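You operate a simulated robot arm through the tools that you are given. There is no shell and no other tool. Be economical: measure what you need, move in short steps, check, and stop when the job is done.

The job below is to be done with a simulated two-armed robot. You get a single attempt, and the scene is never put back.

TASK
Take the dish cloth from the oven worktop and hang it over the handle of the oven door.

The check looks at the end state, three seconds after you hand in, the way a careful person would. Anything else that was tipped, shoved, dropped, spilled or broken makes it a failure. Flat cloth is picked up by pressing the open fingertips on it (5 to 10 N) and closing them slowly along it; thin cloth reads only 2 to 8 mm in the jaws.

THE ROBOT
Two 7-joint arms with two-finger parallel grippers on one trunk, on a base that drives. Base frame: it is fixed to the floor where the robot stands at the start and does not move with it; the origin is under the middle of the robot, x ahead of it, y to its left, z up. Lengths are in mm, angles in rad, forces in N, time in s.
The left shoulder is at the start at [50, 168, 1207], the right one opposite. Payload 1.57 kg a hand.
The TCP of each hand is the grasp point between the finger pads, 30 mm short of the fingertips. In the tool frame z runs along the fingers and y along their closing line. The gripper opens to 80 mm. The fingers are 17 mm wide and 12 mm thick; the gripper's body (40 by 82 mm) begins 80 mm behind the TCP.
Orientation is that of the tool frame in the base frame, as [roll, pitch, yaw] about the fixed x, y, z axes, in that order (R = Rz(yaw) Ry(pitch) Rx(roll)). With the fingers straight down and closing along the base's y, the tool's x points along the base's -x, its y along +y and its z along -z.

THE INTERFACE
- The arms move only by the tool nudge_tool. It takes "left_plan", "right_plan" or both (then of equal length, played together; a hand with none holds still); each is a list of rows, each an object of numbers (a shift or turn left out is 0, a gripper value left out holds the last): "jaw": the finger opening in mm, from 0 to 80; "tx", "ty", "tz": the shift along the base's x, y, z in mm; "wx", "wy", "wz": the turn, a rotation vector about the base's x, y, z in rad. In form: [{"jaw": .., "tx": .., "ty": .., "tz": .., "wx": .., "wy": .., "wz": ..}, ...]. A call has 1 to 12 rows; each row is the pose to reach, as a shift and turn from the pose commanded when the call began. A row lasts 0.2 s, in which the tool goes at most 50 mm and 0.15 rad; a call with a longer step from one row to the next is refused whole, and so is a gripper value outside its range. Where a pose cannot be reached the arm comes as near as it can. A force on the tool above 40 N (or 10 N above the force at the start of the call, whichever is more), or a blocked arm, ends the call early, and 0.2 s more pass. Each finger travels about 45 mm/s and halts on what it meets, pressing with about 43 N; the grip force reading is that of the motor and also rises with nothing between the fingers. The clock runs only during rows and for 0.2 s after the last one: add rows that repeat a pose to give the fingers time. It gives the time, the measured TCP pose, the force on the tool (base axes), the opening and the grip force at its end, in the units of the frame above (readings bear some noise).
- Cameras (640 x 400 px; columns grow to the right, rows downward): "scene" is now at [126.3, 34.9, 1434]; the picture's right is [0.39, -0.92, 0.00], its down [-0.38, -0.16, -0.91] and it looks along [0.84, 0.36, -0.41] (base axes); focal length 214 px, centre (320, 200). "left" rides on the left gripper at [72, 7, -122] in its tool frame; the picture's right is [-0.09, 1.00, 0.00], its down [-0.84, -0.08, -0.54] and it looks along [-0.54, -0.05, 0.84] (tool axes); focal length 238 px, centre (320, 200). "right" rides on the right gripper at [72, -7, -122] in its tool frame; the picture's right is [0.09, 1.00, 0.00], its down [-0.84, 0.08, -0.54] and it looks along [-0.54, 0.05, 0.84] (tool axes); focal length 238 px, centre (320, 200). There is no depth. A picture from a camera that has moved, and an enlarged one, comes with that camera's place and axes in the base frame and with its lens.
- get_image(camera): a new picture of that camera. The clock stands still meanwhile.
- slide_trunk(by): slides the trunk up (or, below 0, down) by that many mm; the arms and the scene camera ride with it, the base frame stays. It gives what a move gives, with no picture.
- drive_base(legs): drives the robot by 1 to 6 legs, each [ahead, left, turn to the left] in mm, mm and rad, along the robot's own axes; the way and the turn of a leg run together, so that a leg with both is an arc; at most 1500 mm and 3.142 rad a leg. The arms and the cameras ride along, it lands a little off, and it stops where it bumps. It gives what a move gives.
- head_to(pan, tilt): turns the head with the scene camera to pan (to the left, within 1.396 rad either way) and tilt (down, from -0.506 to 1.204), counted from straight ahead of the robot. It gives what a move gives.
- close_up(camera, box): a new picture of the part [left, top, right, bottom] of that camera's present view, enlarged. The clock stands still meanwhile.
- sign_off(): hands the job in; it is judged then, once.

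Go step by step. Nothing tells you exact positions but the pictures and the camera data: compare them with the known pose of the tool, close in by small moves and look again before you grip or let go. The budget is 120 turns and 100 pictures, counting those below and the enlarged ones. Unless the task says otherwise, let go and move clear before handing in, and close with one line.

The tools are called after ">>>" by a JSON object that holds its "op" and its "data". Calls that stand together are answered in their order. nudge_tool: Moves the arms, as the interface text tells. Its arguments: {"type":"object","properties":{"left_plan":{"type":"array","items":{"type":"object","properties":{"jaw":{"type":"number"},"tx":{"type":"number"},"ty":{"type":"number"},"tz":{"type":"number"},"wx":{"type":"number"},"wy":{"type":"number"},"wz":{"type":"number"}}}},"right_plan":{"type":"array","items":{"type":"object","properties":{"jaw":{"type":"number"},"tx":{"type":"number"},"ty":{"type":"number"},"tz":{"type":"number"},"wx":{"type":"number"},"wy":{"type":"number"},"wz":{"type":"number"}}}}},"required":[]} The other tools are called the same way: slide_trunk (by) slides the trunk up or down; drive_base (legs) drives the base; head_to (pan, tilt) turns the head that bears the scene camera; get_image (camera) takes a picture; close_up (camera, box) takes an enlarged picture of a part of a camera's view; sign_off () hands the job in.

At the start:

```text
clock: 0.0
left_tool_pos: [287.5, 293.5, 1339.3]
left_tool_rot: [-3.14, 0.0, 3.14]
left_ft_force: [0.6, -0.6, 0.2]
left_opening: 79.9
left_gripper_force: 0.1
right_tool_pos: [348.1, -2.5, 1374.4]
right_tool_rot: [3.141, 0.001, 3.141]
right_ft_force: [0.8, 0.7, 0.6]
right_opening: 79.7
right_gripper_force: 0.1
trunk travel left (down, up): [-375.0, 68.0]
robot x, y, heading: [1.5, 2.4, -0.001]
head pan, tilt: [0.403, 0.422]
```

scene: 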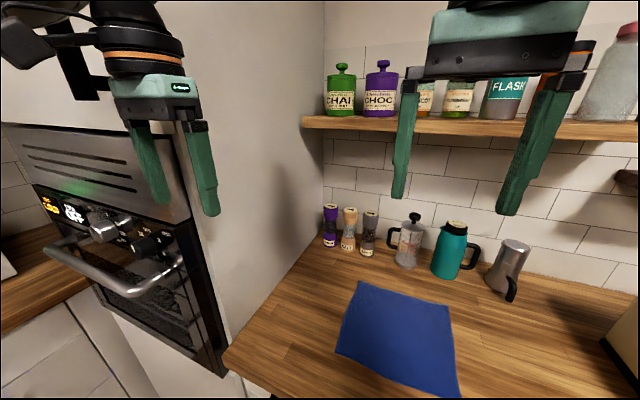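
right: 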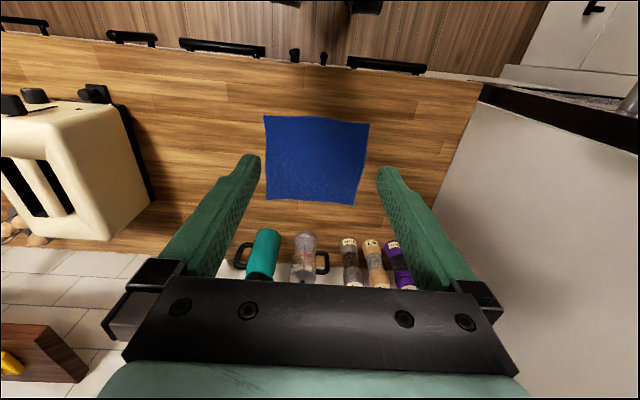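
left: 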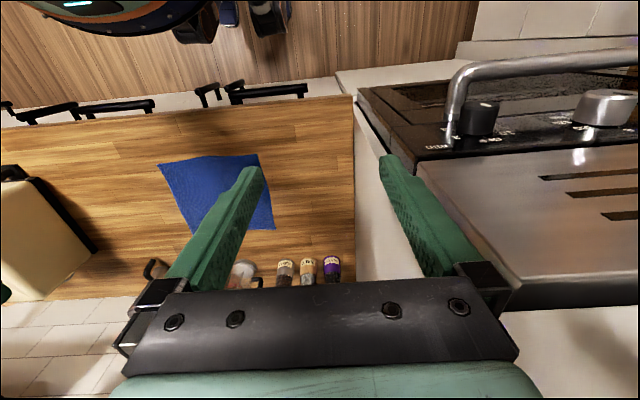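

The cloth lies flat at about x 455–705, y −140–131, and the oven handle is a bar at about x 263, y 485–860, z 1100. I'll turn the head to measure the oven front better before picking up the cloth.

>>> {"op": "head_to", "data": {"pan": 1.1, "tilt": 0.45}}

>>> {"op": "get_image", "data": {"camera": "scene"}}

>>> {"op": "head_to", "data": {"pan": 0.0, "tilt": 0.8}}

>>> {"op": "get_image", "data": {"camera": "scene"}}

```text
clock: 1.1
left_tool_pos: [287.0, 294.0, 1339.5]
left_tool_rot: [3.141, 0.0, 3.141]
left_ft_force: [0.3, 0.1, 0.0]
left_opening: 80.0
left_gripper_force: 0.1
right_tool_pos: [348.0, -2.3, 1373.0]
right_tool_rot: [3.141, 0.0, 3.141]
right_ft_force: [0.1, 0.2, 0.1]
right_opening: 79.8
right_gripper_force: 0.1
trunk travel left (down, up): [-375.0, 68.0]
robot x, y, heading: [-1.3, -0.8, -0.001]
head pan, tilt: [1.1, 0.45]
```

```text
96 pictures are left
camera scene: at [83.1, 80.5, 1431.5], right [0.89, -0.45, 0.0], down [-0.2, -0.39, -0.9], along [0.41, 0.8, -0.44], focal length 214 px, centre (320, 200)
```

scene: 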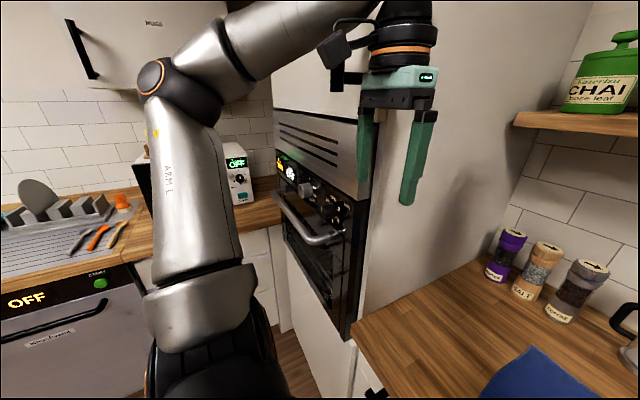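

```text
clock: 2.4
left_tool_pos: [286.8, 293.6, 1339.1]
left_tool_rot: [3.141, 0.0, -3.141]
left_ft_force: [0.5, 0.0, 0.1]
left_opening: 80.1
left_gripper_force: 0.1
right_tool_pos: [346.8, -2.5, 1372.5]
right_tool_rot: [-3.141, 0.002, -3.14]
right_ft_force: [0.0, -0.5, 0.1]
right_opening: 80.2
right_gripper_force: 0.0
trunk travel left (down, up): [-375.0, 68.0]
robot x, y, heading: [0.3, -0.7, -0.003]
head pan, tilt: [0.0, 0.799]
```

```text
95 pictures are left
camera scene: at [122.0, -1.4, 1401.0], right [0.0, -1.0, 0.0], down [-0.72, 0.0, -0.7], along [0.7, 0.0, -0.72], focal length 214 px, centre (320, 200)
```

scene: 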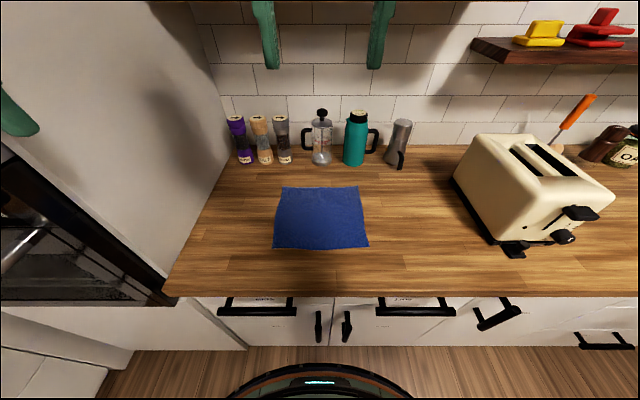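

Handle measured again: bar at x≈260, z≈1098, y≈485–800. Cloth: x 457–720, y −145–136. I'll bring both hands over the near corners of the cloth with the jaws at 50 mm.

>>> {"op": "nudge_tool", "data": {"left_plan": [{"jaw": 50, "tx": 15, "ty": -16, "tz": -32}, {"tx": 30, "ty": -32, "tz": -64}, {"tx": 46, "ty": -48, "tz": -96}, {"tx": 62, "ty": -65, "tz": -128}, {"tx": 78, "ty": -82, "tz": -160}, {"tx": 94, "ty": -99, "tz": -192}, {"tx": 110, "ty": -116, "tz": -224}, {"tx": 127, "ty": -133, "tz": -256}, {"tx": 144, "ty": -151, "tz": -288}, {"tx": 160, "ty": -168, "tz": -320}, {"tx": 175, "ty": -184, "tz": -350}, {"tx": 188, "ty": -198, "tz": -375}], "right_plan": [{"jaw": 50, "tx": 10, "ty": -9, "tz": -34}, {"tx": 20, "ty": -18, "tz": -68}, {"tx": 30, "ty": -27, "tz": -102}, {"tx": 40, "ty": -36, "tz": -136}, {"tx": 50, "ty": -45, "tz": -170}, {"tx": 60, "ty": -54, "tz": -204}, {"tx": 70, "ty": -62, "tz": -238}, {"tx": 80, "ty": -70, "tz": -272}, {"tx": 92, "ty": -78, "tz": -306}, {"tx": 104, "ty": -86, "tz": -340}, {"tx": 116, "ty": -94, "tz": -375}, {"tx": 128, "ty": -100, "tz": -408}]}}

>>> {"op": "get_image", "data": {"camera": "scene"}}

>>> {"op": "get_image", "data": {"camera": "left"}}

>>> {"op": "get_image", "data": {"camera": "right"}}

```text
clock: 5.0
left_tool_pos: [422.8, 148.7, 1005.5]
left_tool_rot: [3.14, 0.028, -3.141]
left_ft_force: [-0.3, 0.5, -0.2]
left_opening: 49.8
left_gripper_force: 0.1
left hand out of reach, approached as far as the arm can: row 10, 11, 12
right_tool_pos: [464.6, -107.4, 974.0]
right_tool_rot: [3.134, 0.018, 3.141]
right_ft_force: [0.7, 0.2, -0.7]
right_opening: 50.0
right_gripper_force: 0.2
trunk travel left (down, up): [-375.0, 68.0]
robot x, y, heading: [-1.5, -1.3, -0.003]
head pan, tilt: [0.0, 0.799]
```

```text
94 pictures are left
camera scene: at [102.6, -8.9, 1403.1], right [0.0, -1.0, -0.01], down [-0.7, 0.0, -0.71], along [0.71, 0.0, -0.7], focal length 214 px, centre (320, 200)
```

scene: 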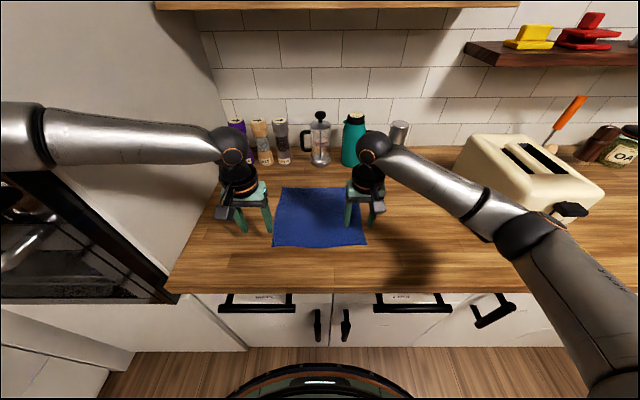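

```text
93 pictures are left
camera left: at [347.9, 154.2, 1124.2], right [0.09, 1.0, 0.01], down [0.82, -0.08, 0.57], along [0.56, -0.05, -0.82], focal length 238 px, centre (320, 200)
```

left: 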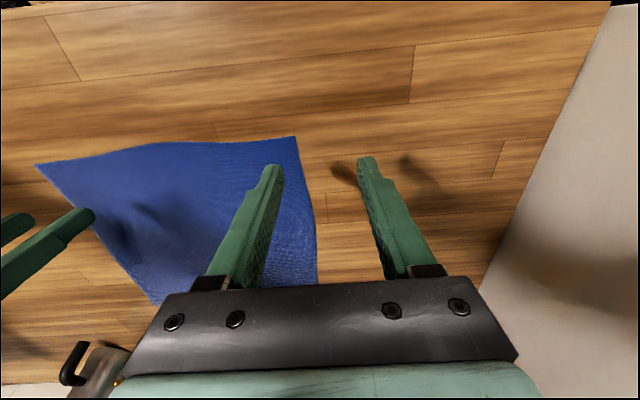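

```text
92 pictures are left
camera right: at [391.1, -114.3, 1094.6], right [-0.09, 1.0, 0.01], down [0.83, 0.07, 0.56], along [0.55, 0.06, -0.83], focal length 238 px, centre (320, 200)
```

right: 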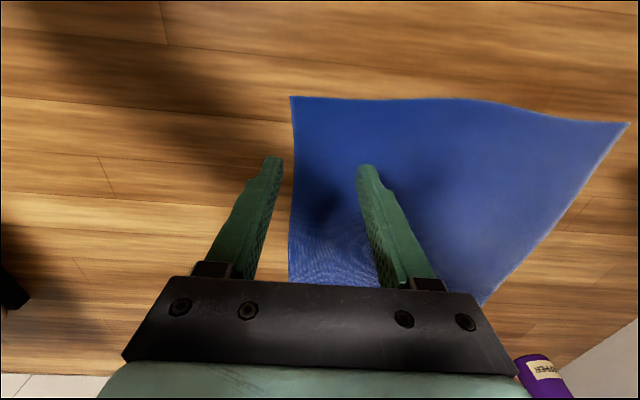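

The left arm ran short of reach at this trunk height. I'll raise the hands a little, lower the trunk and try again.

>>> {"op": "nudge_tool", "data": {"left_plan": [{"tz": 40}, {"tz": 80}], "right_plan": [{"tz": 50}, {"tz": 100}]}}

>>> {"op": "slide_trunk", "data": {"by": -130}}

```text
clock: 5.6
left_tool_pos: [431.8, 151.6, 1074.9]
left_tool_rot: [-3.141, 0.006, -3.139]
left_ft_force: [-0.4, 0.4, 0.0]
left_opening: 49.8
left_gripper_force: 0.1
right_tool_pos: [469.4, -102.5, 1067.4]
right_tool_rot: [-3.139, 0.009, 3.141]
right_ft_force: [0.8, -0.7, 0.7]
right_opening: 49.7
right_gripper_force: 0.1
trunk travel left (down, up): [-375.0, 68.0]
robot x, y, heading: [-0.5, -1.1, 0.001]
head pan, tilt: [0.0, 0.799]
```

```text
clock: 7.2
left_tool_pos: [431.1, 148.2, 952.1]
left_tool_rot: [3.139, 0.021, -3.139]
left_ft_force: [0.0, -0.3, 0.2]
left_opening: 50.1
left_gripper_force: 0.1
right_tool_pos: [467.4, -105.0, 940.8]
right_tool_rot: [3.137, 0.018, -3.139]
right_ft_force: [-2.2, -0.8, 13.2]
right_opening: 49.0
right_gripper_force: 0.0
trunk travel left (down, up): [-245.0, 198.0]
robot x, y, heading: [0.4, 4.1, -0.003]
head pan, tilt: [0.0, 0.799]
```

The right hand reads 13 N although its tips should still be about 50 mm above the top, so I'll look before moving.

>>> {"op": "nudge_tool", "data": {"right_plan": [{}]}}

>>> {"op": "get_image", "data": {"camera": "scene"}}

>>> {"op": "get_image", "data": {"camera": "right"}}

```text
clock: 7.6
left_tool_pos: [430.3, 149.4, 950.0]
left_tool_rot: [3.138, 0.019, -3.14]
left_ft_force: [0.5, 0.0, 0.1]
left_opening: 50.3
left_gripper_force: 0.1
right_tool_pos: [467.0, -105.9, 941.7]
right_tool_rot: [3.136, 0.018, -3.142]
right_ft_force: [0.7, -1.5, 17.3]
right_opening: 49.2
right_gripper_force: 0.1
trunk travel left (down, up): [-245.0, 198.0]
robot x, y, heading: [-4.1, -1.9, -0.002]
head pan, tilt: [0.0, 0.799]
```

```text
91 pictures are left
camera scene: at [106.7, -4.7, 1272.7], right [0.0, -1.0, 0.0], down [-0.71, 0.0, -0.71], along [0.71, 0.0, -0.71], focal length 214 px, centre (320, 200)
```

scene: 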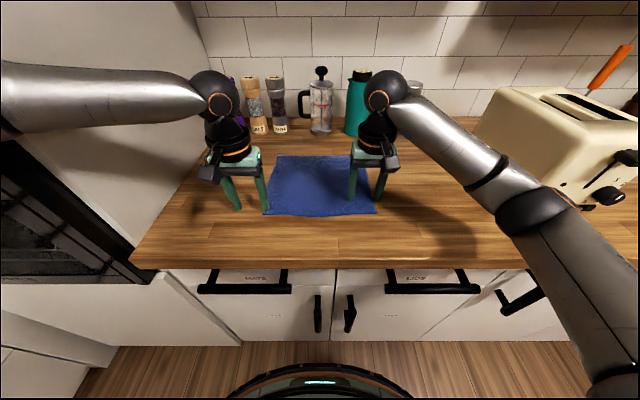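

```text
90 pictures are left
camera right: at [393.8, -112.1, 1063.3], right [-0.09, 1.0, 0.0], down [0.83, 0.07, 0.56], along [0.55, 0.05, -0.83], focal length 238 px, centre (320, 200)
```

right: 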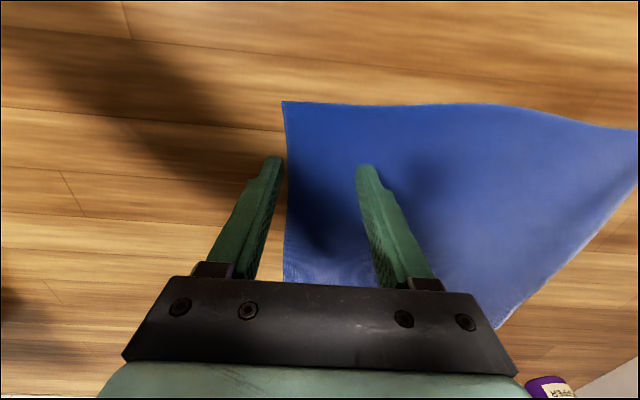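

The force shows the right tips already touch the top, so the surface is really at about z 905, which also agrees with triangulation. The cloth is then x≈428–672, y≈−131–126. I'll lift slightly and put both hands inside the near corners.

>>> {"op": "nudge_tool", "data": {"right_plan": [{"tz": 20}, {"tx": -18, "ty": 18, "tz": 20}, {"tx": -18, "ty": 18, "tz": 20}], "left_plan": [{"tz": 10}, {"tx": 10, "ty": -30, "tz": 10}, {"tx": 18, "ty": -65, "tz": 10}]}}

>>> {"op": "get_image", "data": {"camera": "left"}}

>>> {"op": "get_image", "data": {"camera": "right"}}

```text
clock: 8.4
left_tool_pos: [421.8, 138.4, 973.6]
left_tool_rot: [-3.139, 0.046, -3.128]
left_ft_force: [0.2, -0.7, 0.0]
left_opening: 50.2
left_gripper_force: 0.0
left hand out of reach, approached as far as the arm can: row 2, 3
right_tool_pos: [441.8, -84.9, 963.9]
right_tool_rot: [3.141, 0.023, -3.138]
right_ft_force: [-0.3, 0.3, -0.1]
right_opening: 50.0
right_gripper_force: 0.1
trunk travel left (down, up): [-245.0, 198.0]
robot x, y, heading: [1.1, 0.8, 0.003]
head pan, tilt: [0.0, 0.799]
```

```text
89 pictures are left
camera left: at [344.5, 143.3, 1091.3], right [0.08, 1.0, 0.0], down [0.81, -0.07, 0.58], along [0.58, -0.04, -0.81], focal length 238 px, centre (320, 200)
```

left: 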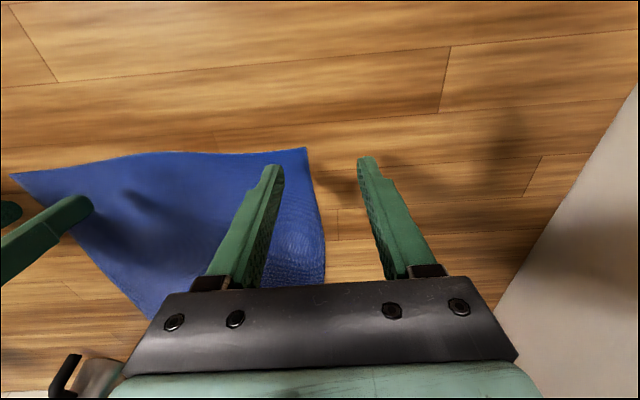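

```text
88 pictures are left
camera right: at [367.3, -92.5, 1086.2], right [-0.1, 1.0, 0.0], down [0.82, 0.08, 0.56], along [0.56, 0.05, -0.83], focal length 238 px, centre (320, 200)
```

right: 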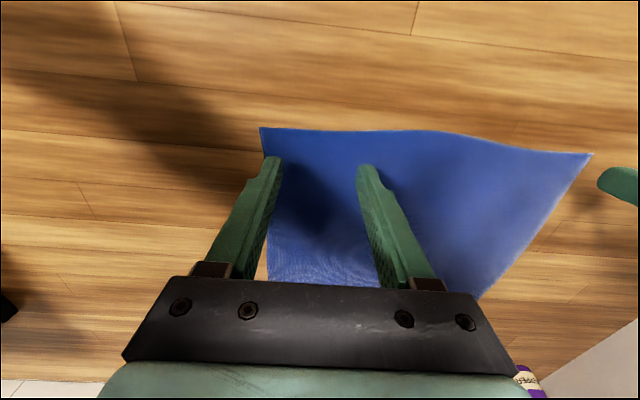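

The left hand can't get further right from this stance. I'll drive the base 65 mm to the right and bring the hands back over the corners.

>>> {"op": "drive_base", "data": {"legs": [[0, -65, 0]]}}

>>> {"op": "nudge_tool", "data": {"right_plan": [{"ty": 32}, {"tx": 5, "ty": 65}], "left_plan": [{"tx": 5, "tz": -10}, {"tx": 15, "tz": -20}]}}

>>> {"op": "get_image", "data": {"camera": "scene"}}

```text
clock: 9.1
left_tool_pos: [427.0, 136.0, 967.8]
left_tool_rot: [-3.136, 0.04, -3.105]
left_ft_force: [-0.4, 0.0, 0.4]
left_opening: 49.7
left_gripper_force: 0.1
right_tool_pos: [446.2, -91.9, 957.6]
right_tool_rot: [3.138, 0.014, -3.129]
right_ft_force: [0.5, 0.0, 0.5]
right_opening: 50.0
right_gripper_force: 0.2
trunk travel left (down, up): [-245.0, 198.0]
robot x, y, heading: [-7.9, -11.1, 0.013]
head pan, tilt: [0.0, 0.799]
stopped in leg 1: the robot was blocked; the commanded pose is now the measured one
```

```text
clock: 9.7
left_tool_pos: [441.4, 139.3, 958.2]
left_tool_rot: [-3.131, 0.056, -3.105]
left_ft_force: [0.1, 0.2, 0.9]
left_opening: 50.0
left_gripper_force: 0.1
right_tool_pos: [451.1, -28.8, 962.1]
right_tool_rot: [3.141, 0.022, -3.132]
right_ft_force: [0.0, -0.6, -0.7]
right_opening: 49.8
right_gripper_force: 0.1
trunk travel left (down, up): [-245.0, 198.0]
robot x, y, heading: [-3.1, -4.0, 0.006]
head pan, tilt: [0.0, 0.799]
```

```text
87 pictures are left
camera scene: at [99.7, -11.0, 1274.9], right [0.01, -1.0, 0.0], down [-0.7, -0.01, -0.71], along [0.71, 0.01, -0.7], focal length 214 px, centre (320, 200)
```

scene: 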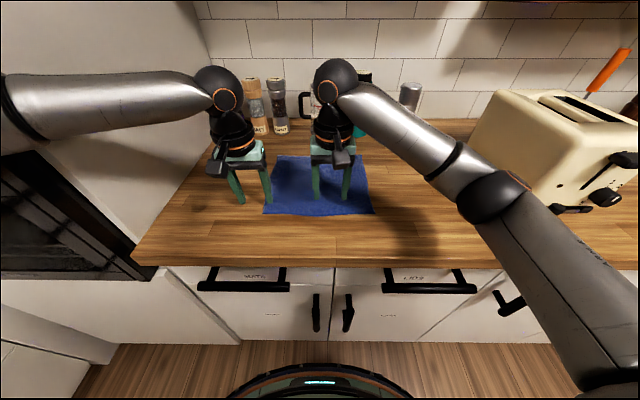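

The drive was blocked, probably by the left elbow or forearm on the oven corner. I'll look left.

>>> {"op": "head_to", "data": {"pan": 0.9, "tilt": 0.5}}

>>> {"op": "get_image", "data": {"camera": "scene"}}

>>> {"op": "head_to", "data": {"pan": -0.9, "tilt": 0.6}}

>>> {"op": "get_image", "data": {"camera": "scene"}}

```text
clock: 10.9
left_tool_pos: [440.7, 139.3, 956.1]
left_tool_rot: [-3.132, 0.058, -3.105]
left_ft_force: [-0.5, -0.3, 0.3]
left_opening: 50.1
left_gripper_force: 0.0
right_tool_pos: [449.6, -28.4, 960.8]
right_tool_rot: [3.139, 0.02, -3.129]
right_ft_force: [0.7, 0.0, -0.4]
right_opening: 50.2
right_gripper_force: 0.1
trunk travel left (down, up): [-245.0, 198.0]
robot x, y, heading: [0.4, -11.0, 0.01]
head pan, tilt: [0.901, 0.499]
```

```text
86 pictures are left
camera scene: at [74.5, 59.3, 1299.0], right [0.79, -0.61, 0.01], down [-0.28, -0.38, -0.88], along [0.55, 0.69, -0.47], focal length 214 px, centre (320, 200)
```

scene: 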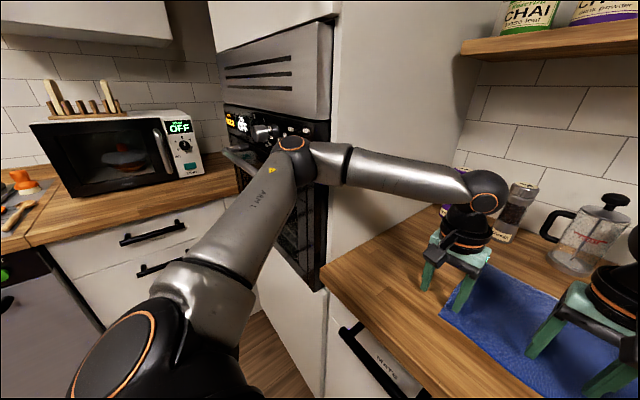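

```text
clock: 12.7
left_tool_pos: [439.2, 138.6, 955.9]
left_tool_rot: [-3.131, 0.055, -3.104]
left_ft_force: [-0.4, 0.0, 0.6]
left_opening: 50.1
left_gripper_force: 0.0
right_tool_pos: [448.9, -30.6, 960.8]
right_tool_rot: [3.138, 0.019, -3.129]
right_ft_force: [0.3, 0.4, -0.8]
right_opening: 50.1
right_gripper_force: 0.0
trunk travel left (down, up): [-245.0, 198.0]
robot x, y, heading: [-3.8, -9.0, 0.01]
head pan, tilt: [-0.901, 0.6]
```

```text
85 pictures are left
camera scene: at [74.5, -81.4, 1289.5], right [-0.78, -0.63, -0.02], down [-0.34, 0.44, -0.83], along [0.53, -0.64, -0.56], focal length 214 px, centre (320, 200)
```

scene: 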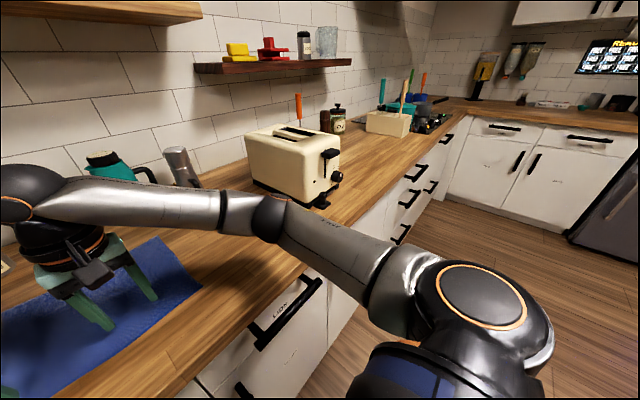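

The left elbow is right against the oven's corner. I'll back the robot away so the elbow clears, and reach forward from further back.

>>> {"op": "nudge_tool", "data": {"right_plan": [{"ty": -20, "tz": 20}, {"ty": -40, "tz": 40}], "left_plan": [{"tz": 20}, {"tz": 40}]}}

>>> {"op": "drive_base", "data": {"legs": [[-150, 5, 0], [0, -30, 0]]}}

>>> {"op": "head_to", "data": {"pan": 0.9, "tilt": 0.5}}

>>> {"op": "get_image", "data": {"camera": "scene"}}

```text
clock: 13.3
left_tool_pos: [437.3, 141.2, 989.7]
left_tool_rot: [-3.13, 0.043, -3.101]
left_ft_force: [-0.3, -1.4, -0.8]
left_opening: 50.0
left_gripper_force: 0.0
right_tool_pos: [449.4, -68.5, 1000.5]
right_tool_rot: [-3.142, 0.02, -3.128]
right_ft_force: [0.0, -0.1, -0.4]
right_opening: 50.0
right_gripper_force: 0.0
trunk travel left (down, up): [-245.0, 198.0]
robot x, y, heading: [-1.7, -9.2, 0.015]
head pan, tilt: [-0.901, 0.6]
```

```text
clock: 15.1
left_tool_pos: [302.2, 111.9, 981.1]
left_tool_rot: [-3.133, 0.021, -3.112]
left_ft_force: [-0.1, 0.2, 0.6]
left_opening: 50.2
left_gripper_force: 0.0
right_tool_pos: [313.8, -95.5, 992.9]
right_tool_rot: [-3.14, 0.0, -3.13]
right_ft_force: [-0.5, -0.1, -0.3]
right_opening: 50.0
right_gripper_force: 0.1
trunk travel left (down, up): [-245.0, 198.0]
robot x, y, heading: [-153.2, -35.0, 0.009]
head pan, tilt: [-0.901, 0.6]
```

```text
clock: 16.9
left_tool_pos: [302.4, 110.1, 981.2]
left_tool_rot: [-3.13, 0.021, -3.11]
left_ft_force: [0.4, -0.1, 0.5]
left_opening: 50.0
left_gripper_force: 0.1
right_tool_pos: [314.2, -95.8, 992.5]
right_tool_rot: [-3.141, 0.001, -3.131]
right_ft_force: [0.0, 0.2, -0.1]
right_opening: 50.0
right_gripper_force: 0.1
trunk travel left (down, up): [-245.0, 198.0]
robot x, y, heading: [-152.6, -35.4, 0.008]
head pan, tilt: [0.901, 0.499]
```

```text
84 pictures are left
camera scene: at [-55.4, 35.5, 1297.0], right [0.79, -0.61, 0.0], down [-0.29, -0.38, -0.88], along [0.54, 0.69, -0.48], focal length 214 px, centre (320, 200)
```

scene: 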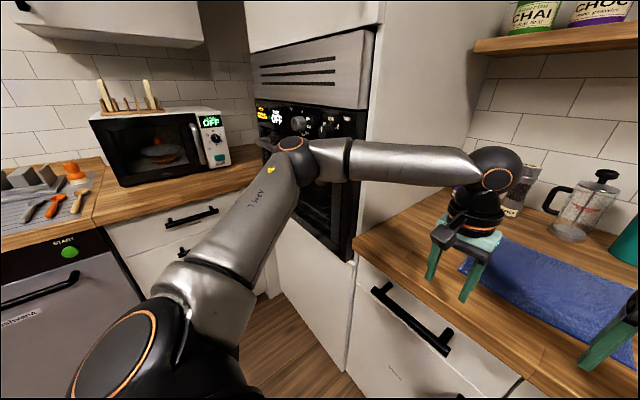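

Clear of the oven now. I'll reach both hands forward over the near corners and look.

>>> {"op": "nudge_tool", "data": {"left_plan": [{"tx": 40, "ty": -7, "tz": -5}, {"tx": 80, "ty": -14, "tz": -10}, {"tx": 120, "ty": -20, "tz": -20}, {"tx": 146, "ty": -25, "tz": -25}, {"tx": 146, "ty": -25, "tz": -25}], "right_plan": [{"tx": 40, "ty": 3, "tz": -10}, {"tx": 80, "ty": 6, "tz": -20}, {"tx": 115, "ty": 10, "tz": -30}, {"tx": 134, "ty": 11, "tz": -36}, {"tx": 134, "ty": 11, "tz": -36}]}}

>>> {"op": "head_to", "data": {"pan": 0.0, "tilt": 0.7}}

>>> {"op": "get_image", "data": {"camera": "scene"}}

>>> {"op": "get_image", "data": {"camera": "left"}}

>>> {"op": "get_image", "data": {"camera": "right"}}

```text
clock: 18.1
left_tool_pos: [354.2, 159.8, 959.5]
left_tool_rot: [-3.132, 0.023, -3.112]
left_ft_force: [0.3, -1.3, 0.0]
left_opening: 50.0
left_gripper_force: 0.1
left hand out of reach, approached as far as the arm can: row 1, 2, 3, 4, 5
right_tool_pos: [444.6, -84.0, 956.3]
right_tool_rot: [3.14, 0.003, -3.127]
right_ft_force: [-0.6, -0.6, -0.2]
right_opening: 49.7
right_gripper_force: 0.0
trunk travel left (down, up): [-245.0, 198.0]
robot x, y, heading: [-149.5, -33.9, 0.012]
head pan, tilt: [0.901, 0.499]
```

```text
clock: 19.3
left_tool_pos: [354.5, 158.3, 959.4]
left_tool_rot: [-3.131, 0.023, -3.111]
left_ft_force: [1.1, 0.1, 0.1]
left_opening: 50.0
left_gripper_force: 0.1
right_tool_pos: [443.6, -84.9, 955.7]
right_tool_rot: [-3.141, 0.0, -3.131]
right_ft_force: [-0.2, -0.6, -0.8]
right_opening: 49.8
right_gripper_force: 0.1
trunk travel left (down, up): [-245.0, 198.0]
robot x, y, heading: [-150.2, -38.1, 0.011]
head pan, tilt: [0.0, 0.7]
```

```text
83 pictures are left
camera scene: at [-26.2, -35.4, 1279.3], right [0.01, -1.0, 0.0], down [-0.64, -0.01, -0.77], along [0.77, 0.01, -0.64], focal length 214 px, centre (320, 200)
```

scene: 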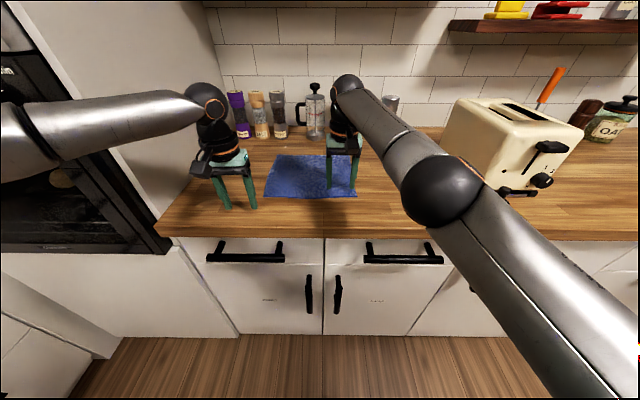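

```text
82 pictures are left
camera left: at [278.3, 164.0, 1079.9], right [0.06, 1.0, -0.01], down [0.83, -0.05, 0.56], along [0.56, -0.04, -0.83], focal length 238 px, centre (320, 200)
```

left: 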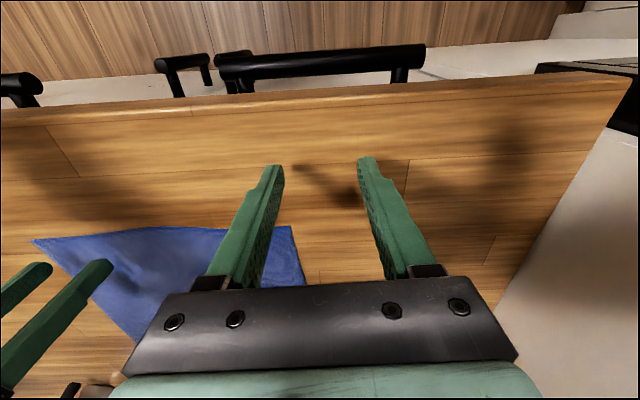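

```text
81 pictures are left
camera right: at [372.8, -91.5, 1078.9], right [-0.1, 0.99, 0.0], down [0.84, 0.09, 0.54], along [0.54, 0.06, -0.84], focal length 238 px, centre (320, 200)
```

right: 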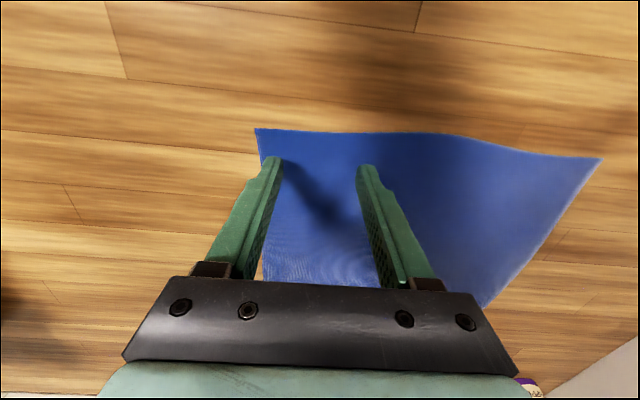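

The left arm hits a joint limit when its hand is too close to the robot's midline. I'll move the robot about 90 mm further right, where both hands should fit.

>>> {"op": "drive_base", "data": {"legs": [[0, -90, 0]]}}

>>> {"op": "nudge_tool", "data": {"left_plan": [{"tx": 24, "ty": 5}, {"tx": 48, "ty": 10}, {"tx": 72, "ty": 15}, {"tx": 94, "ty": 17}, {"tx": 94, "ty": 17}], "right_plan": [{"ty": 24}, {"ty": 48}, {"ty": 72}, {"tx": 4, "ty": 90}, {"tx": 4, "ty": 90}]}}

>>> {"op": "get_image", "data": {"camera": "scene"}}

```text
clock: 20.4
left_tool_pos: [354.4, 67.3, 961.3]
left_tool_rot: [-3.131, 0.024, -3.11]
left_ft_force: [0.3, 0.1, -0.1]
left_opening: 49.9
left_gripper_force: 0.1
right_tool_pos: [445.8, -173.7, 955.3]
right_tool_rot: [3.14, 0.002, -3.129]
right_ft_force: [0.5, 0.1, 0.3]
right_opening: 49.9
right_gripper_force: 0.1
trunk travel left (down, up): [-245.0, 198.0]
robot x, y, heading: [-153.7, -125.8, 0.012]
head pan, tilt: [0.0, 0.7]
```

```text
clock: 21.6
left_tool_pos: [389.2, 118.6, 962.4]
left_tool_rot: [-3.132, 0.025, -3.11]
left_ft_force: [0.0, -0.4, 0.0]
left_opening: 49.9
left_gripper_force: 0.1
left hand out of reach, approached as far as the arm can: row 1, 2, 3, 4, 5
right_tool_pos: [422.7, -115.1, 949.5]
right_tool_rot: [-3.141, -0.001, -3.129]
right_ft_force: [0.6, -0.1, 0.7]
right_opening: 50.1
right_gripper_force: 0.0
right hand out of reach, approached as far as the arm can: row 1, 2, 3, 4, 5
trunk travel left (down, up): [-245.0, 198.0]
robot x, y, heading: [-151.3, -123.5, 0.014]
head pan, tilt: [0.0, 0.7]
```

```text
80 pictures are left
camera scene: at [-25.3, -125.9, 1279.3], right [0.01, -1.0, 0.0], down [-0.64, -0.01, -0.77], along [0.76, 0.01, -0.64], focal length 214 px, centre (320, 200)
```

scene: 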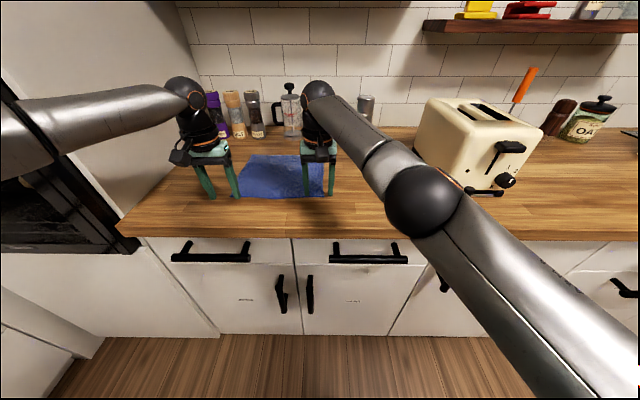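

Both hands ran short. I'll test whether yawing the left wrist frees it, with the base slightly nearer.

>>> {"op": "drive_base", "data": {"legs": [[50, 0, 0]]}}

>>> {"op": "nudge_tool", "data": {"left_plan": [{"wz": 0.14}, {"wz": 0.28}, {"wz": 0.4, "tx": 0, "ty": -15}, {"wz": 0.4, "ty": -35}, {"wz": 0.4, "ty": -35}]}}

>>> {"op": "nudge_tool", "data": {"left_plan": [{"wz": -0.14}, {"wz": -0.28}, {"wz": -0.42}, {"wz": -0.56}, {"wz": -0.7}, {"wz": -0.8}, {"wz": -0.8, "ty": -20}, {"wz": -0.8, "ty": -20}]}}

```text
clock: 22.6
left_tool_pos: [439.8, 118.8, 961.7]
left_tool_rot: [-3.131, 0.024, -3.11]
left_ft_force: [-0.2, -0.8, -0.1]
left_opening: 49.9
left_gripper_force: 0.0
right_tool_pos: [471.9, -116.0, 950.0]
right_tool_rot: [3.141, 0.0, -3.13]
right_ft_force: [0.4, 0.4, -0.5]
right_opening: 50.2
right_gripper_force: 0.2
trunk travel left (down, up): [-245.0, 198.0]
robot x, y, heading: [-100.7, -124.6, 0.011]
head pan, tilt: [0.0, 0.7]
```

```text
clock: 23.8
left_tool_pos: [423.4, 95.3, 961.9]
left_tool_rot: [-3.13, 0.026, -2.709]
left_ft_force: [-0.3, 0.0, 0.7]
left_opening: 49.8
left_gripper_force: 0.0
left hand out of reach, approached as far as the arm can: row 3, 4, 5
right_tool_pos: [471.4, -114.9, 948.8]
right_tool_rot: [3.142, 0.001, -3.13]
right_ft_force: [-0.8, -0.1, 0.1]
right_opening: 50.1
right_gripper_force: 0.0
trunk travel left (down, up): [-245.0, 198.0]
robot x, y, heading: [-99.2, -120.7, 0.012]
head pan, tilt: [0.0, 0.7]
```

```text
clock: 25.6
left_tool_pos: [415.8, 79.5, 963.0]
left_tool_rot: [-3.13, 0.027, 2.771]
left_ft_force: [-0.5, 0.5, -0.2]
left_opening: 50.1
left_gripper_force: 0.0
left hand out of reach, approached as far as the arm can: row 7, 8
right_tool_pos: [470.8, -115.5, 949.1]
right_tool_rot: [-3.141, 0.001, -3.13]
right_ft_force: [-0.2, 0.0, 0.3]
right_opening: 50.2
right_gripper_force: 0.0
trunk travel left (down, up): [-245.0, 198.0]
robot x, y, heading: [-100.6, -128.4, 0.01]
head pan, tilt: [0.0, 0.7]
```

Yaw is not the limit. From nearer, both hands should just fit, so I'll drive 50 mm ahead and set the hands on the corners.

>>> {"op": "drive_base", "data": {"legs": [[50, 0, 0]]}}

>>> {"op": "nudge_tool", "data": {"left_plan": [{"wz": 0.13, "tx": -5}, {"wz": 0.26, "tx": -10, "ty": 5}, {"wz": 0.37, "tx": -18, "ty": 8}, {"wz": 0.37, "tx": -18, "ty": 8}], "right_plan": [{"tx": -25, "ty": 10, "tz": 10}, {"tx": -50, "ty": 20, "tz": 10}, {"tx": -72, "ty": 30, "tz": 10}, {"tx": -72, "ty": 30, "tz": 10}]}}

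>>> {"op": "get_image", "data": {"camera": "left"}}

>>> {"op": "get_image", "data": {"camera": "right"}}

```text
clock: 26.5
left_tool_pos: [464.4, 80.7, 962.5]
left_tool_rot: [-3.129, 0.026, 2.773]
left_ft_force: [0.4, -0.4, 0.2]
left_opening: 49.9
left_gripper_force: 0.1
right_tool_pos: [522.2, -113.8, 949.5]
right_tool_rot: [-3.14, 0.0, -3.127]
right_ft_force: [0.5, 0.6, 0.3]
right_opening: 50.0
right_gripper_force: 0.1
trunk travel left (down, up): [-245.0, 198.0]
robot x, y, heading: [-51.2, -124.6, 0.013]
head pan, tilt: [0.0, 0.7]
```

```text
clock: 27.5
left_tool_pos: [447.0, 89.2, 963.1]
left_tool_rot: [-3.129, 0.027, 3.141]
left_ft_force: [0.3, 0.8, 0.2]
left_opening: 50.0
left_gripper_force: 0.1
right_tool_pos: [448.7, -86.6, 959.4]
right_tool_rot: [3.141, 0.0, -3.131]
right_ft_force: [-0.2, -0.8, 0.2]
right_opening: 49.9
right_gripper_force: 0.1
trunk travel left (down, up): [-245.0, 198.0]
robot x, y, heading: [-52.5, -123.7, 0.007]
head pan, tilt: [0.0, 0.7]
```

```text
79 pictures are left
camera left: at [371.0, 97.0, 1083.3], right [0.09, 1.0, -0.01], down [0.82, -0.07, 0.56], along [0.56, -0.06, -0.83], focal length 238 px, centre (320, 200)
```

left: 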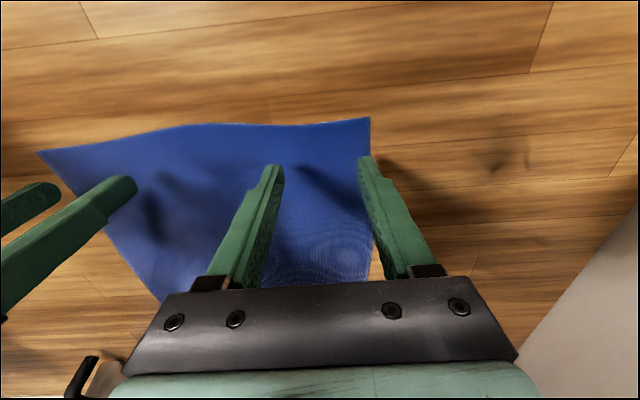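

```text
78 pictures are left
camera right: at [376.8, -93.0, 1083.4], right [-0.1, 0.99, 0.0], down [0.84, 0.09, 0.54], along [0.54, 0.06, -0.84], focal length 238 px, centre (320, 200)
```

right: 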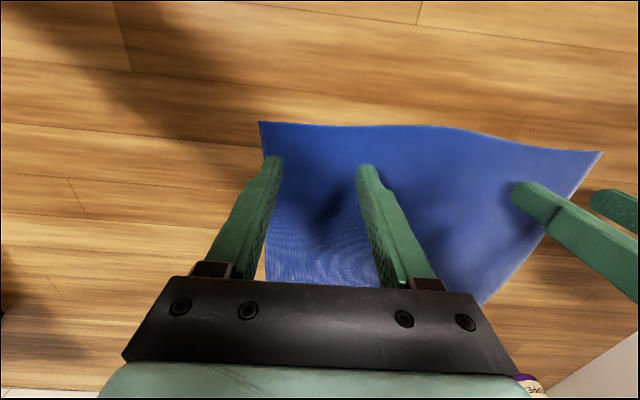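

Both hands are well placed about 25 mm inside the near edge. I'll narrow the jaws slightly and lower to contact.

>>> {"op": "nudge_tool", "data": {"left_plan": [{"jaw": 44, "ty": -3, "tz": -10}, {"ty": -3, "tz": -20}, {"ty": -3, "tz": -24}, {"ty": -3, "tz": -24}], "right_plan": [{"jaw": 44, "tz": -10}, {"tz": -17}, {"tz": -20}, {"tz": -20}]}}

```text
clock: 28.5
left_tool_pos: [446.6, 85.4, 942.4]
left_tool_rot: [-3.129, 0.03, -3.139]
left_ft_force: [-0.1, 2.3, 10.0]
left_opening: 44.9
left_gripper_force: 1.1
right_tool_pos: [448.3, -83.8, 941.6]
right_tool_rot: [3.14, 0.006, -3.128]
right_ft_force: [2.5, -0.8, 10.4]
right_opening: 44.1
right_gripper_force: 0.1
trunk travel left (down, up): [-245.0, 198.0]
robot x, y, heading: [-53.1, -125.0, 0.01]
head pan, tilt: [0.0, 0.7]
```

Both press at about 10 N. I'll close slowly while easing the hands towards each other so the cloth between them doesn't pull tight.

>>> {"op": "nudge_tool", "data": {"left_plan": [{"jaw": 40, "ty": -1}, {"jaw": 36, "ty": -2}, {"jaw": 32, "ty": -3}, {"jaw": 28, "ty": -4}, {"jaw": 24, "ty": -5}, {"jaw": 20, "ty": -6}, {"jaw": 16, "ty": -7}, {"jaw": 12, "ty": -8}, {"jaw": 8, "ty": -9}, {"jaw": 4, "ty": -10}, {"jaw": 0, "ty": -10}, {"jaw": 0, "ty": -10}], "right_plan": [{"jaw": 40, "ty": 2}, {"jaw": 36, "ty": 4}, {"jaw": 32, "ty": 6}, {"jaw": 28, "ty": 8}, {"jaw": 24, "ty": 10}, {"jaw": 20, "ty": 12}, {"jaw": 16, "ty": 14}, {"jaw": 12, "ty": 16}, {"jaw": 8, "ty": 18}, {"jaw": 4, "ty": 20}, {"jaw": 0, "ty": 20}, {"jaw": 0, "ty": 20}]}}

>>> {"op": "get_image", "data": {"camera": "left"}}

>>> {"op": "get_image", "data": {"camera": "right"}}

```text
clock: 31.1
left_tool_pos: [444.8, 74.8, 941.6]
left_tool_rot: [-3.13, 0.032, -3.141]
left_ft_force: [1.7, 3.0, 18.7]
left_opening: 0.0
left_gripper_force: 21.1
right_tool_pos: [447.6, -65.3, 942.3]
right_tool_rot: [3.138, 0.005, -3.129]
right_ft_force: [-1.2, -2.0, 21.6]
right_opening: 2.8
right_gripper_force: 24.3
trunk travel left (down, up): [-245.0, 198.0]
robot x, y, heading: [-56.4, -122.0, 0.011]
head pan, tilt: [0.0, 0.7]
```

```text
77 pictures are left
camera left: at [368.7, 83.2, 1061.3], right [0.09, 1.0, -0.01], down [0.82, -0.07, 0.57], along [0.57, -0.06, -0.82], focal length 238 px, centre (320, 200)
```

left: 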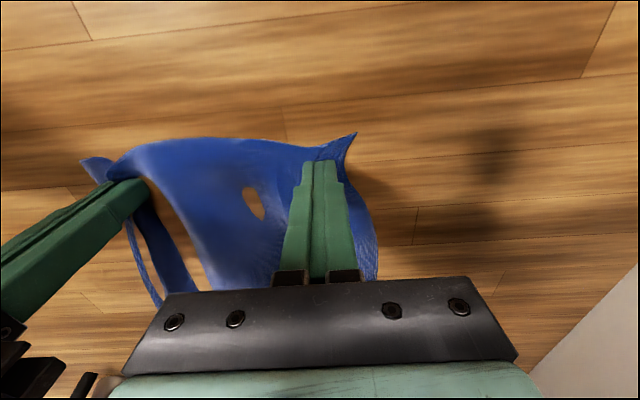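

```text
76 pictures are left
camera right: at [376.2, -72.8, 1064.7], right [-0.1, 0.99, 0.0], down [0.83, 0.09, 0.55], along [0.54, 0.06, -0.84], focal length 238 px, centre (320, 200)
```

right: 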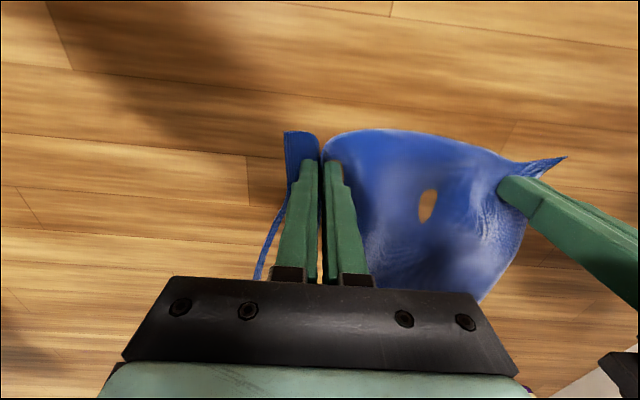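

The right hand holds a fold (2.8 mm), but the left reads 0, so it slipped. I'll lift and open the left hand and look before pressing again.

>>> {"op": "nudge_tool", "data": {"left_plan": [{"jaw": 0, "tz": 15}, {"jaw": 20, "tz": 22}, {"jaw": 40, "tz": 22}, {"jaw": 44, "tz": 22}, {"jaw": 44, "tz": 22}], "right_plan": [{"jaw": 0, "tz": 3}, {"tz": 6}, {"tz": 6}, {"tz": 6}, {"tz": 6}]}}

>>> {"op": "get_image", "data": {"camera": "left"}}

>>> {"op": "get_image", "data": {"camera": "right"}}

```text
clock: 32.3
left_tool_pos: [448.6, 75.3, 961.4]
left_tool_rot: [-3.13, 0.025, -3.141]
left_ft_force: [-0.2, 0.0, -0.8]
left_opening: 44.1
left_gripper_force: 0.0
right_tool_pos: [450.1, -65.5, 944.3]
right_tool_rot: [-3.142, -0.001, -3.129]
right_ft_force: [-0.7, 0.3, -0.3]
right_opening: 2.5
right_gripper_force: 23.8
trunk travel left (down, up): [-245.0, 198.0]
robot x, y, heading: [-52.0, -125.4, 0.012]
head pan, tilt: [0.0, 0.7]
```

```text
75 pictures are left
camera left: at [372.7, 84.1, 1081.5], right [0.09, 1.0, -0.01], down [0.82, -0.07, 0.56], along [0.56, -0.06, -0.83], focal length 238 px, centre (320, 200)
```

left: 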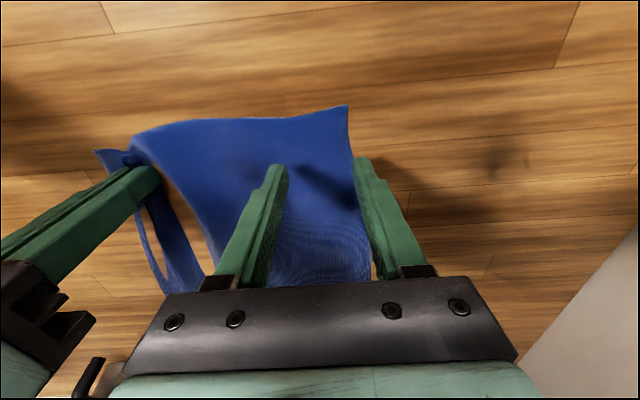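

```text
74 pictures are left
camera right: at [378.2, -72.5, 1067.8], right [-0.1, 0.99, 0.0], down [0.84, 0.09, 0.54], along [0.54, 0.06, -0.84], focal length 238 px, centre (320, 200)
```

right: 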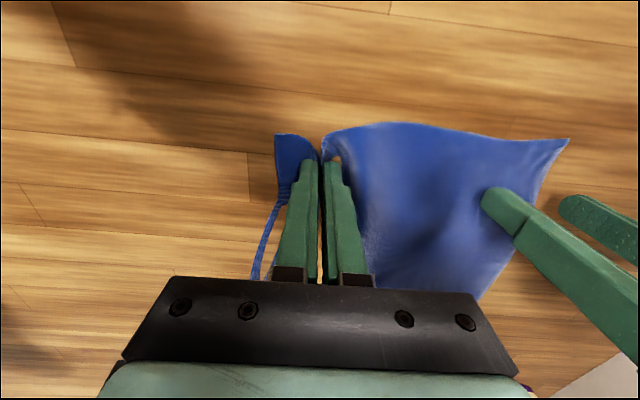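

The right fold is solid. The cloth's left edge is now at y≈99, so I'll shift the left hand inward and lower it to contact again.

>>> {"op": "nudge_tool", "data": {"left_plan": [{"tx": -3, "ty": -9}, {"tx": -3, "ty": -9, "tz": -12}, {"tx": -3, "ty": -9, "tz": -22}, {"tx": -3, "ty": -9, "tz": -23}, {"tx": -3, "ty": -9, "tz": -23}]}}

```text
clock: 33.5
left_tool_pos: [443.6, 66.0, 941.5]
left_tool_rot: [-3.13, 0.035, -3.139]
left_ft_force: [2.9, 1.7, 29.0]
left_opening: 44.5
left_gripper_force: 0.4
right_tool_pos: [449.3, -66.6, 946.6]
right_tool_rot: [3.14, 0.004, -3.13]
right_ft_force: [0.4, 0.0, 1.1]
right_opening: 2.4
right_gripper_force: 24.3
trunk travel left (down, up): [-245.0, 198.0]
robot x, y, heading: [-51.0, -124.6, 0.014]
head pan, tilt: [0.0, 0.7]
```

A bit too hard (29 N). I'll ease up and close with the hand moving inward, as worked on the right.

>>> {"op": "nudge_tool", "data": {"left_plan": [{"jaw": 44, "tz": 4}, {"jaw": 44, "tz": 4}]}}

```text
clock: 34.1
left_tool_pos: [444.4, 67.0, 941.4]
left_tool_rot: [-3.13, 0.026, 3.141]
left_ft_force: [3.3, -0.2, 13.5]
left_opening: 43.4
left_gripper_force: 0.1
right_tool_pos: [449.7, -65.8, 944.5]
right_tool_rot: [3.14, 0.002, -3.13]
right_ft_force: [-0.2, -0.6, 1.3]
right_opening: 2.5
right_gripper_force: 24.1
trunk travel left (down, up): [-245.0, 198.0]
robot x, y, heading: [-53.2, -124.2, 0.013]
head pan, tilt: [0.0, 0.7]
```

>>> {"op": "nudge_tool", "data": {"left_plan": [{"jaw": 40, "ty": -2}, {"jaw": 36, "ty": -4}, {"jaw": 32, "ty": -6}, {"jaw": 28, "ty": -8}, {"jaw": 24, "ty": -10}, {"jaw": 20, "ty": -12}, {"jaw": 16, "ty": -14}, {"jaw": 12, "ty": -16}, {"jaw": 8, "ty": -18}, {"jaw": 4, "ty": -20}, {"jaw": 0, "ty": -20}, {"jaw": 0, "ty": -20}]}}

>>> {"op": "get_image", "data": {"camera": "left"}}

```text
clock: 36.7
left_tool_pos: [437.9, 51.8, 942.9]
left_tool_rot: [-3.129, 0.027, -3.141]
left_ft_force: [-1.4, 0.1, 1.2]
left_opening: 0.0
left_gripper_force: 21.7
left hand out of reach, approached as far as the arm can: row 8, 9, 10, 11, 12
right_tool_pos: [448.9, -64.8, 943.9]
right_tool_rot: [-3.142, 0.0, -3.13]
right_ft_force: [-0.2, 0.1, -0.3]
right_opening: 2.5
right_gripper_force: 23.7
trunk travel left (down, up): [-245.0, 198.0]
robot x, y, heading: [-52.7, -125.5, 0.007]
head pan, tilt: [0.0, 0.7]
```

```text
73 pictures are left
camera left: at [362.4, 59.2, 1063.0], right [0.09, 1.0, -0.01], down [0.82, -0.07, 0.57], along [0.56, -0.06, -0.82], focal length 238 px, centre (320, 200)
```

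left: 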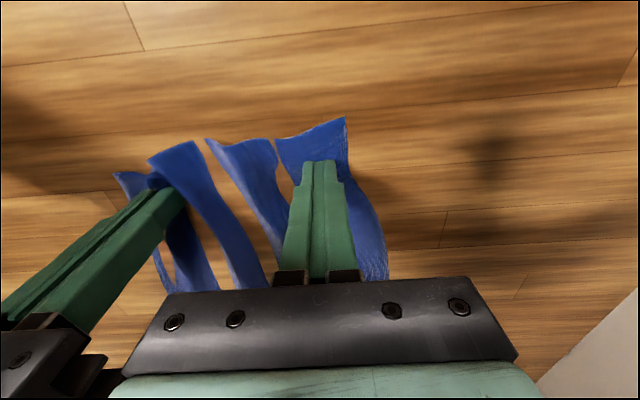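

The left lost contact at its reach limit. I'll lift it, drive the base 70 mm right so the right hand drags the cloth along and flattens it, giving the left hand room.

>>> {"op": "nudge_tool", "data": {"left_plan": [{"tz": 15, "jaw": 0}, {"tz": 30, "jaw": 20}, {"tz": 30, "jaw": 44}, {"tz": 30, "jaw": 44}]}}

>>> {"op": "drive_base", "data": {"legs": [[0, -75, 0]]}}

>>> {"op": "get_image", "data": {"camera": "left"}}

>>> {"op": "get_image", "data": {"camera": "scene"}}

```text
clock: 37.7
left_tool_pos: [437.3, 52.4, 972.9]
left_tool_rot: [-3.13, 0.027, -3.139]
left_ft_force: [-0.4, 0.0, -0.4]
left_opening: 43.9
left_gripper_force: 0.1
right_tool_pos: [450.2, -64.4, 944.3]
right_tool_rot: [3.141, 0.003, -3.129]
right_ft_force: [0.6, 0.0, -0.2]
right_opening: 2.6
right_gripper_force: 23.7
trunk travel left (down, up): [-245.0, 198.0]
robot x, y, heading: [-55.3, -121.2, 0.01]
head pan, tilt: [0.0, 0.7]
```

```text
clock: 38.7
left_tool_pos: [438.1, -22.4, 973.6]
left_tool_rot: [-3.131, 0.028, -3.14]
left_ft_force: [0.1, -0.6, -0.5]
left_opening: 44.0
left_gripper_force: 0.0
right_tool_pos: [450.3, -140.2, 944.3]
right_tool_rot: [3.139, 0.001, -3.125]
right_ft_force: [-0.3, -0.8, 0.5]
right_opening: 2.6
right_gripper_force: 23.7
trunk travel left (down, up): [-245.0, 198.0]
robot x, y, heading: [-52.4, -201.1, 0.009]
head pan, tilt: [0.0, 0.7]
```

```text
72 pictures are left
camera left: at [362.3, -14.3, 1094.1], right [0.09, 1.0, -0.01], down [0.82, -0.07, 0.56], along [0.56, -0.06, -0.83], focal length 238 px, centre (320, 200)
```

left: 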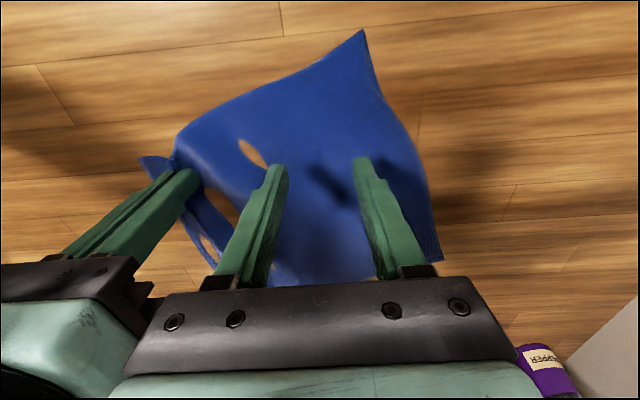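

```text
71 pictures are left
camera scene: at [75.5, -200.7, 1279.3], right [0.01, -1.0, 0.0], down [-0.64, -0.01, -0.77], along [0.76, 0.01, -0.64], focal length 214 px, centre (320, 200)
```

scene: 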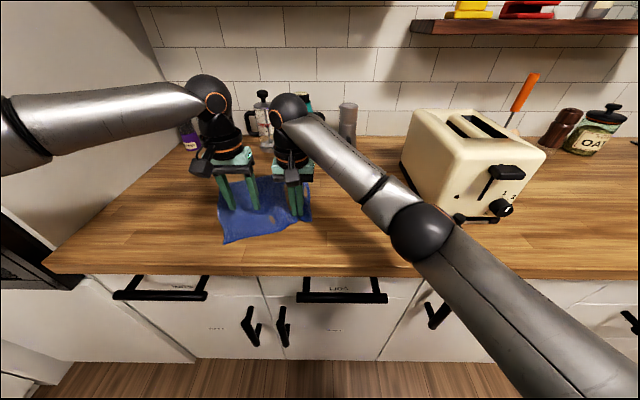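

The cloth turned a little: its free near corner is at about (361, 11). I'll set the left hand just inside that corner, turned along the edge, and go down to contact.

>>> {"op": "nudge_tool", "data": {"left_plan": [{"tx": -20, "ty": 4, "wz": 0.14}, {"tx": -41, "ty": 8, "wz": 0.28}, {"tx": -41, "ty": 8, "wz": 0.43}, {"tx": -41, "ty": 8, "wz": 0.43}]}}

>>> {"op": "get_image", "data": {"camera": "left"}}

```text
clock: 39.7
left_tool_pos: [396.7, -12.9, 972.3]
left_tool_rot: [-3.13, 0.027, -2.705]
left_ft_force: [-0.2, 0.3, -0.3]
left_opening: 44.0
left_gripper_force: 0.0
right_tool_pos: [450.8, -139.3, 944.6]
right_tool_rot: [3.14, 0.002, -3.128]
right_ft_force: [-0.4, -0.2, -0.9]
right_opening: 2.4
right_gripper_force: 24.1
trunk travel left (down, up): [-245.0, 198.0]
robot x, y, heading: [-53.2, -201.6, 0.014]
head pan, tilt: [0.0, 0.7]
```

```text
70 pictures are left
camera left: at [324.8, -37.7, 1092.7], right [-0.34, 0.94, -0.01], down [0.78, 0.28, 0.56], along [0.53, 0.18, -0.83], focal length 238 px, centre (320, 200)
```

left: 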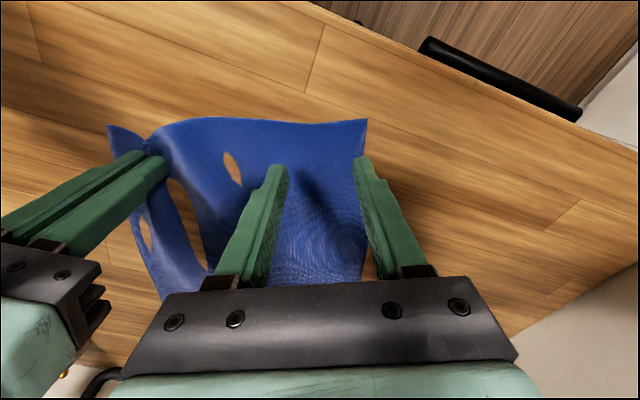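

Well aligned with the corner. I'll shift 6 mm inward and press down.

>>> {"op": "nudge_tool", "data": {"left_plan": [{"tx": 3, "ty": -6, "tz": -15}, {"tx": 3, "ty": -6, "tz": -28}, {"tx": 3, "ty": -6, "tz": -31}, {"tx": 3, "ty": -6, "tz": -31}]}}

```text
clock: 40.7
left_tool_pos: [399.9, -20.1, 943.3]
left_tool_rot: [-3.128, 0.027, -2.709]
left_ft_force: [0.2, 0.1, 0.3]
left_opening: 44.0
left_gripper_force: 0.1
right_tool_pos: [450.5, -139.6, 944.6]
right_tool_rot: [3.141, 0.003, -3.127]
right_ft_force: [0.3, -0.3, 0.1]
right_opening: 2.3
right_gripper_force: 23.6
trunk travel left (down, up): [-245.0, 198.0]
robot x, y, heading: [-51.8, -202.3, 0.011]
head pan, tilt: [0.0, 0.7]
```

>>> {"op": "nudge_tool", "data": {"left_plan": [{"tz": -3}, {"tz": -4}, {"tz": -4}]}}

```text
clock: 41.5
left_tool_pos: [399.7, -20.1, 941.2]
left_tool_rot: [-3.125, 0.033, -2.709]
left_ft_force: [2.8, 0.0, 26.5]
left_opening: 44.1
left_gripper_force: 0.0
right_tool_pos: [449.3, -140.2, 945.1]
right_tool_rot: [3.14, 0.004, -3.127]
right_ft_force: [-0.8, -0.2, -0.1]
right_opening: 2.6
right_gripper_force: 23.9
trunk travel left (down, up): [-245.0, 198.0]
robot x, y, heading: [-53.7, -205.7, 0.014]
head pan, tilt: [0.0, 0.7]
```

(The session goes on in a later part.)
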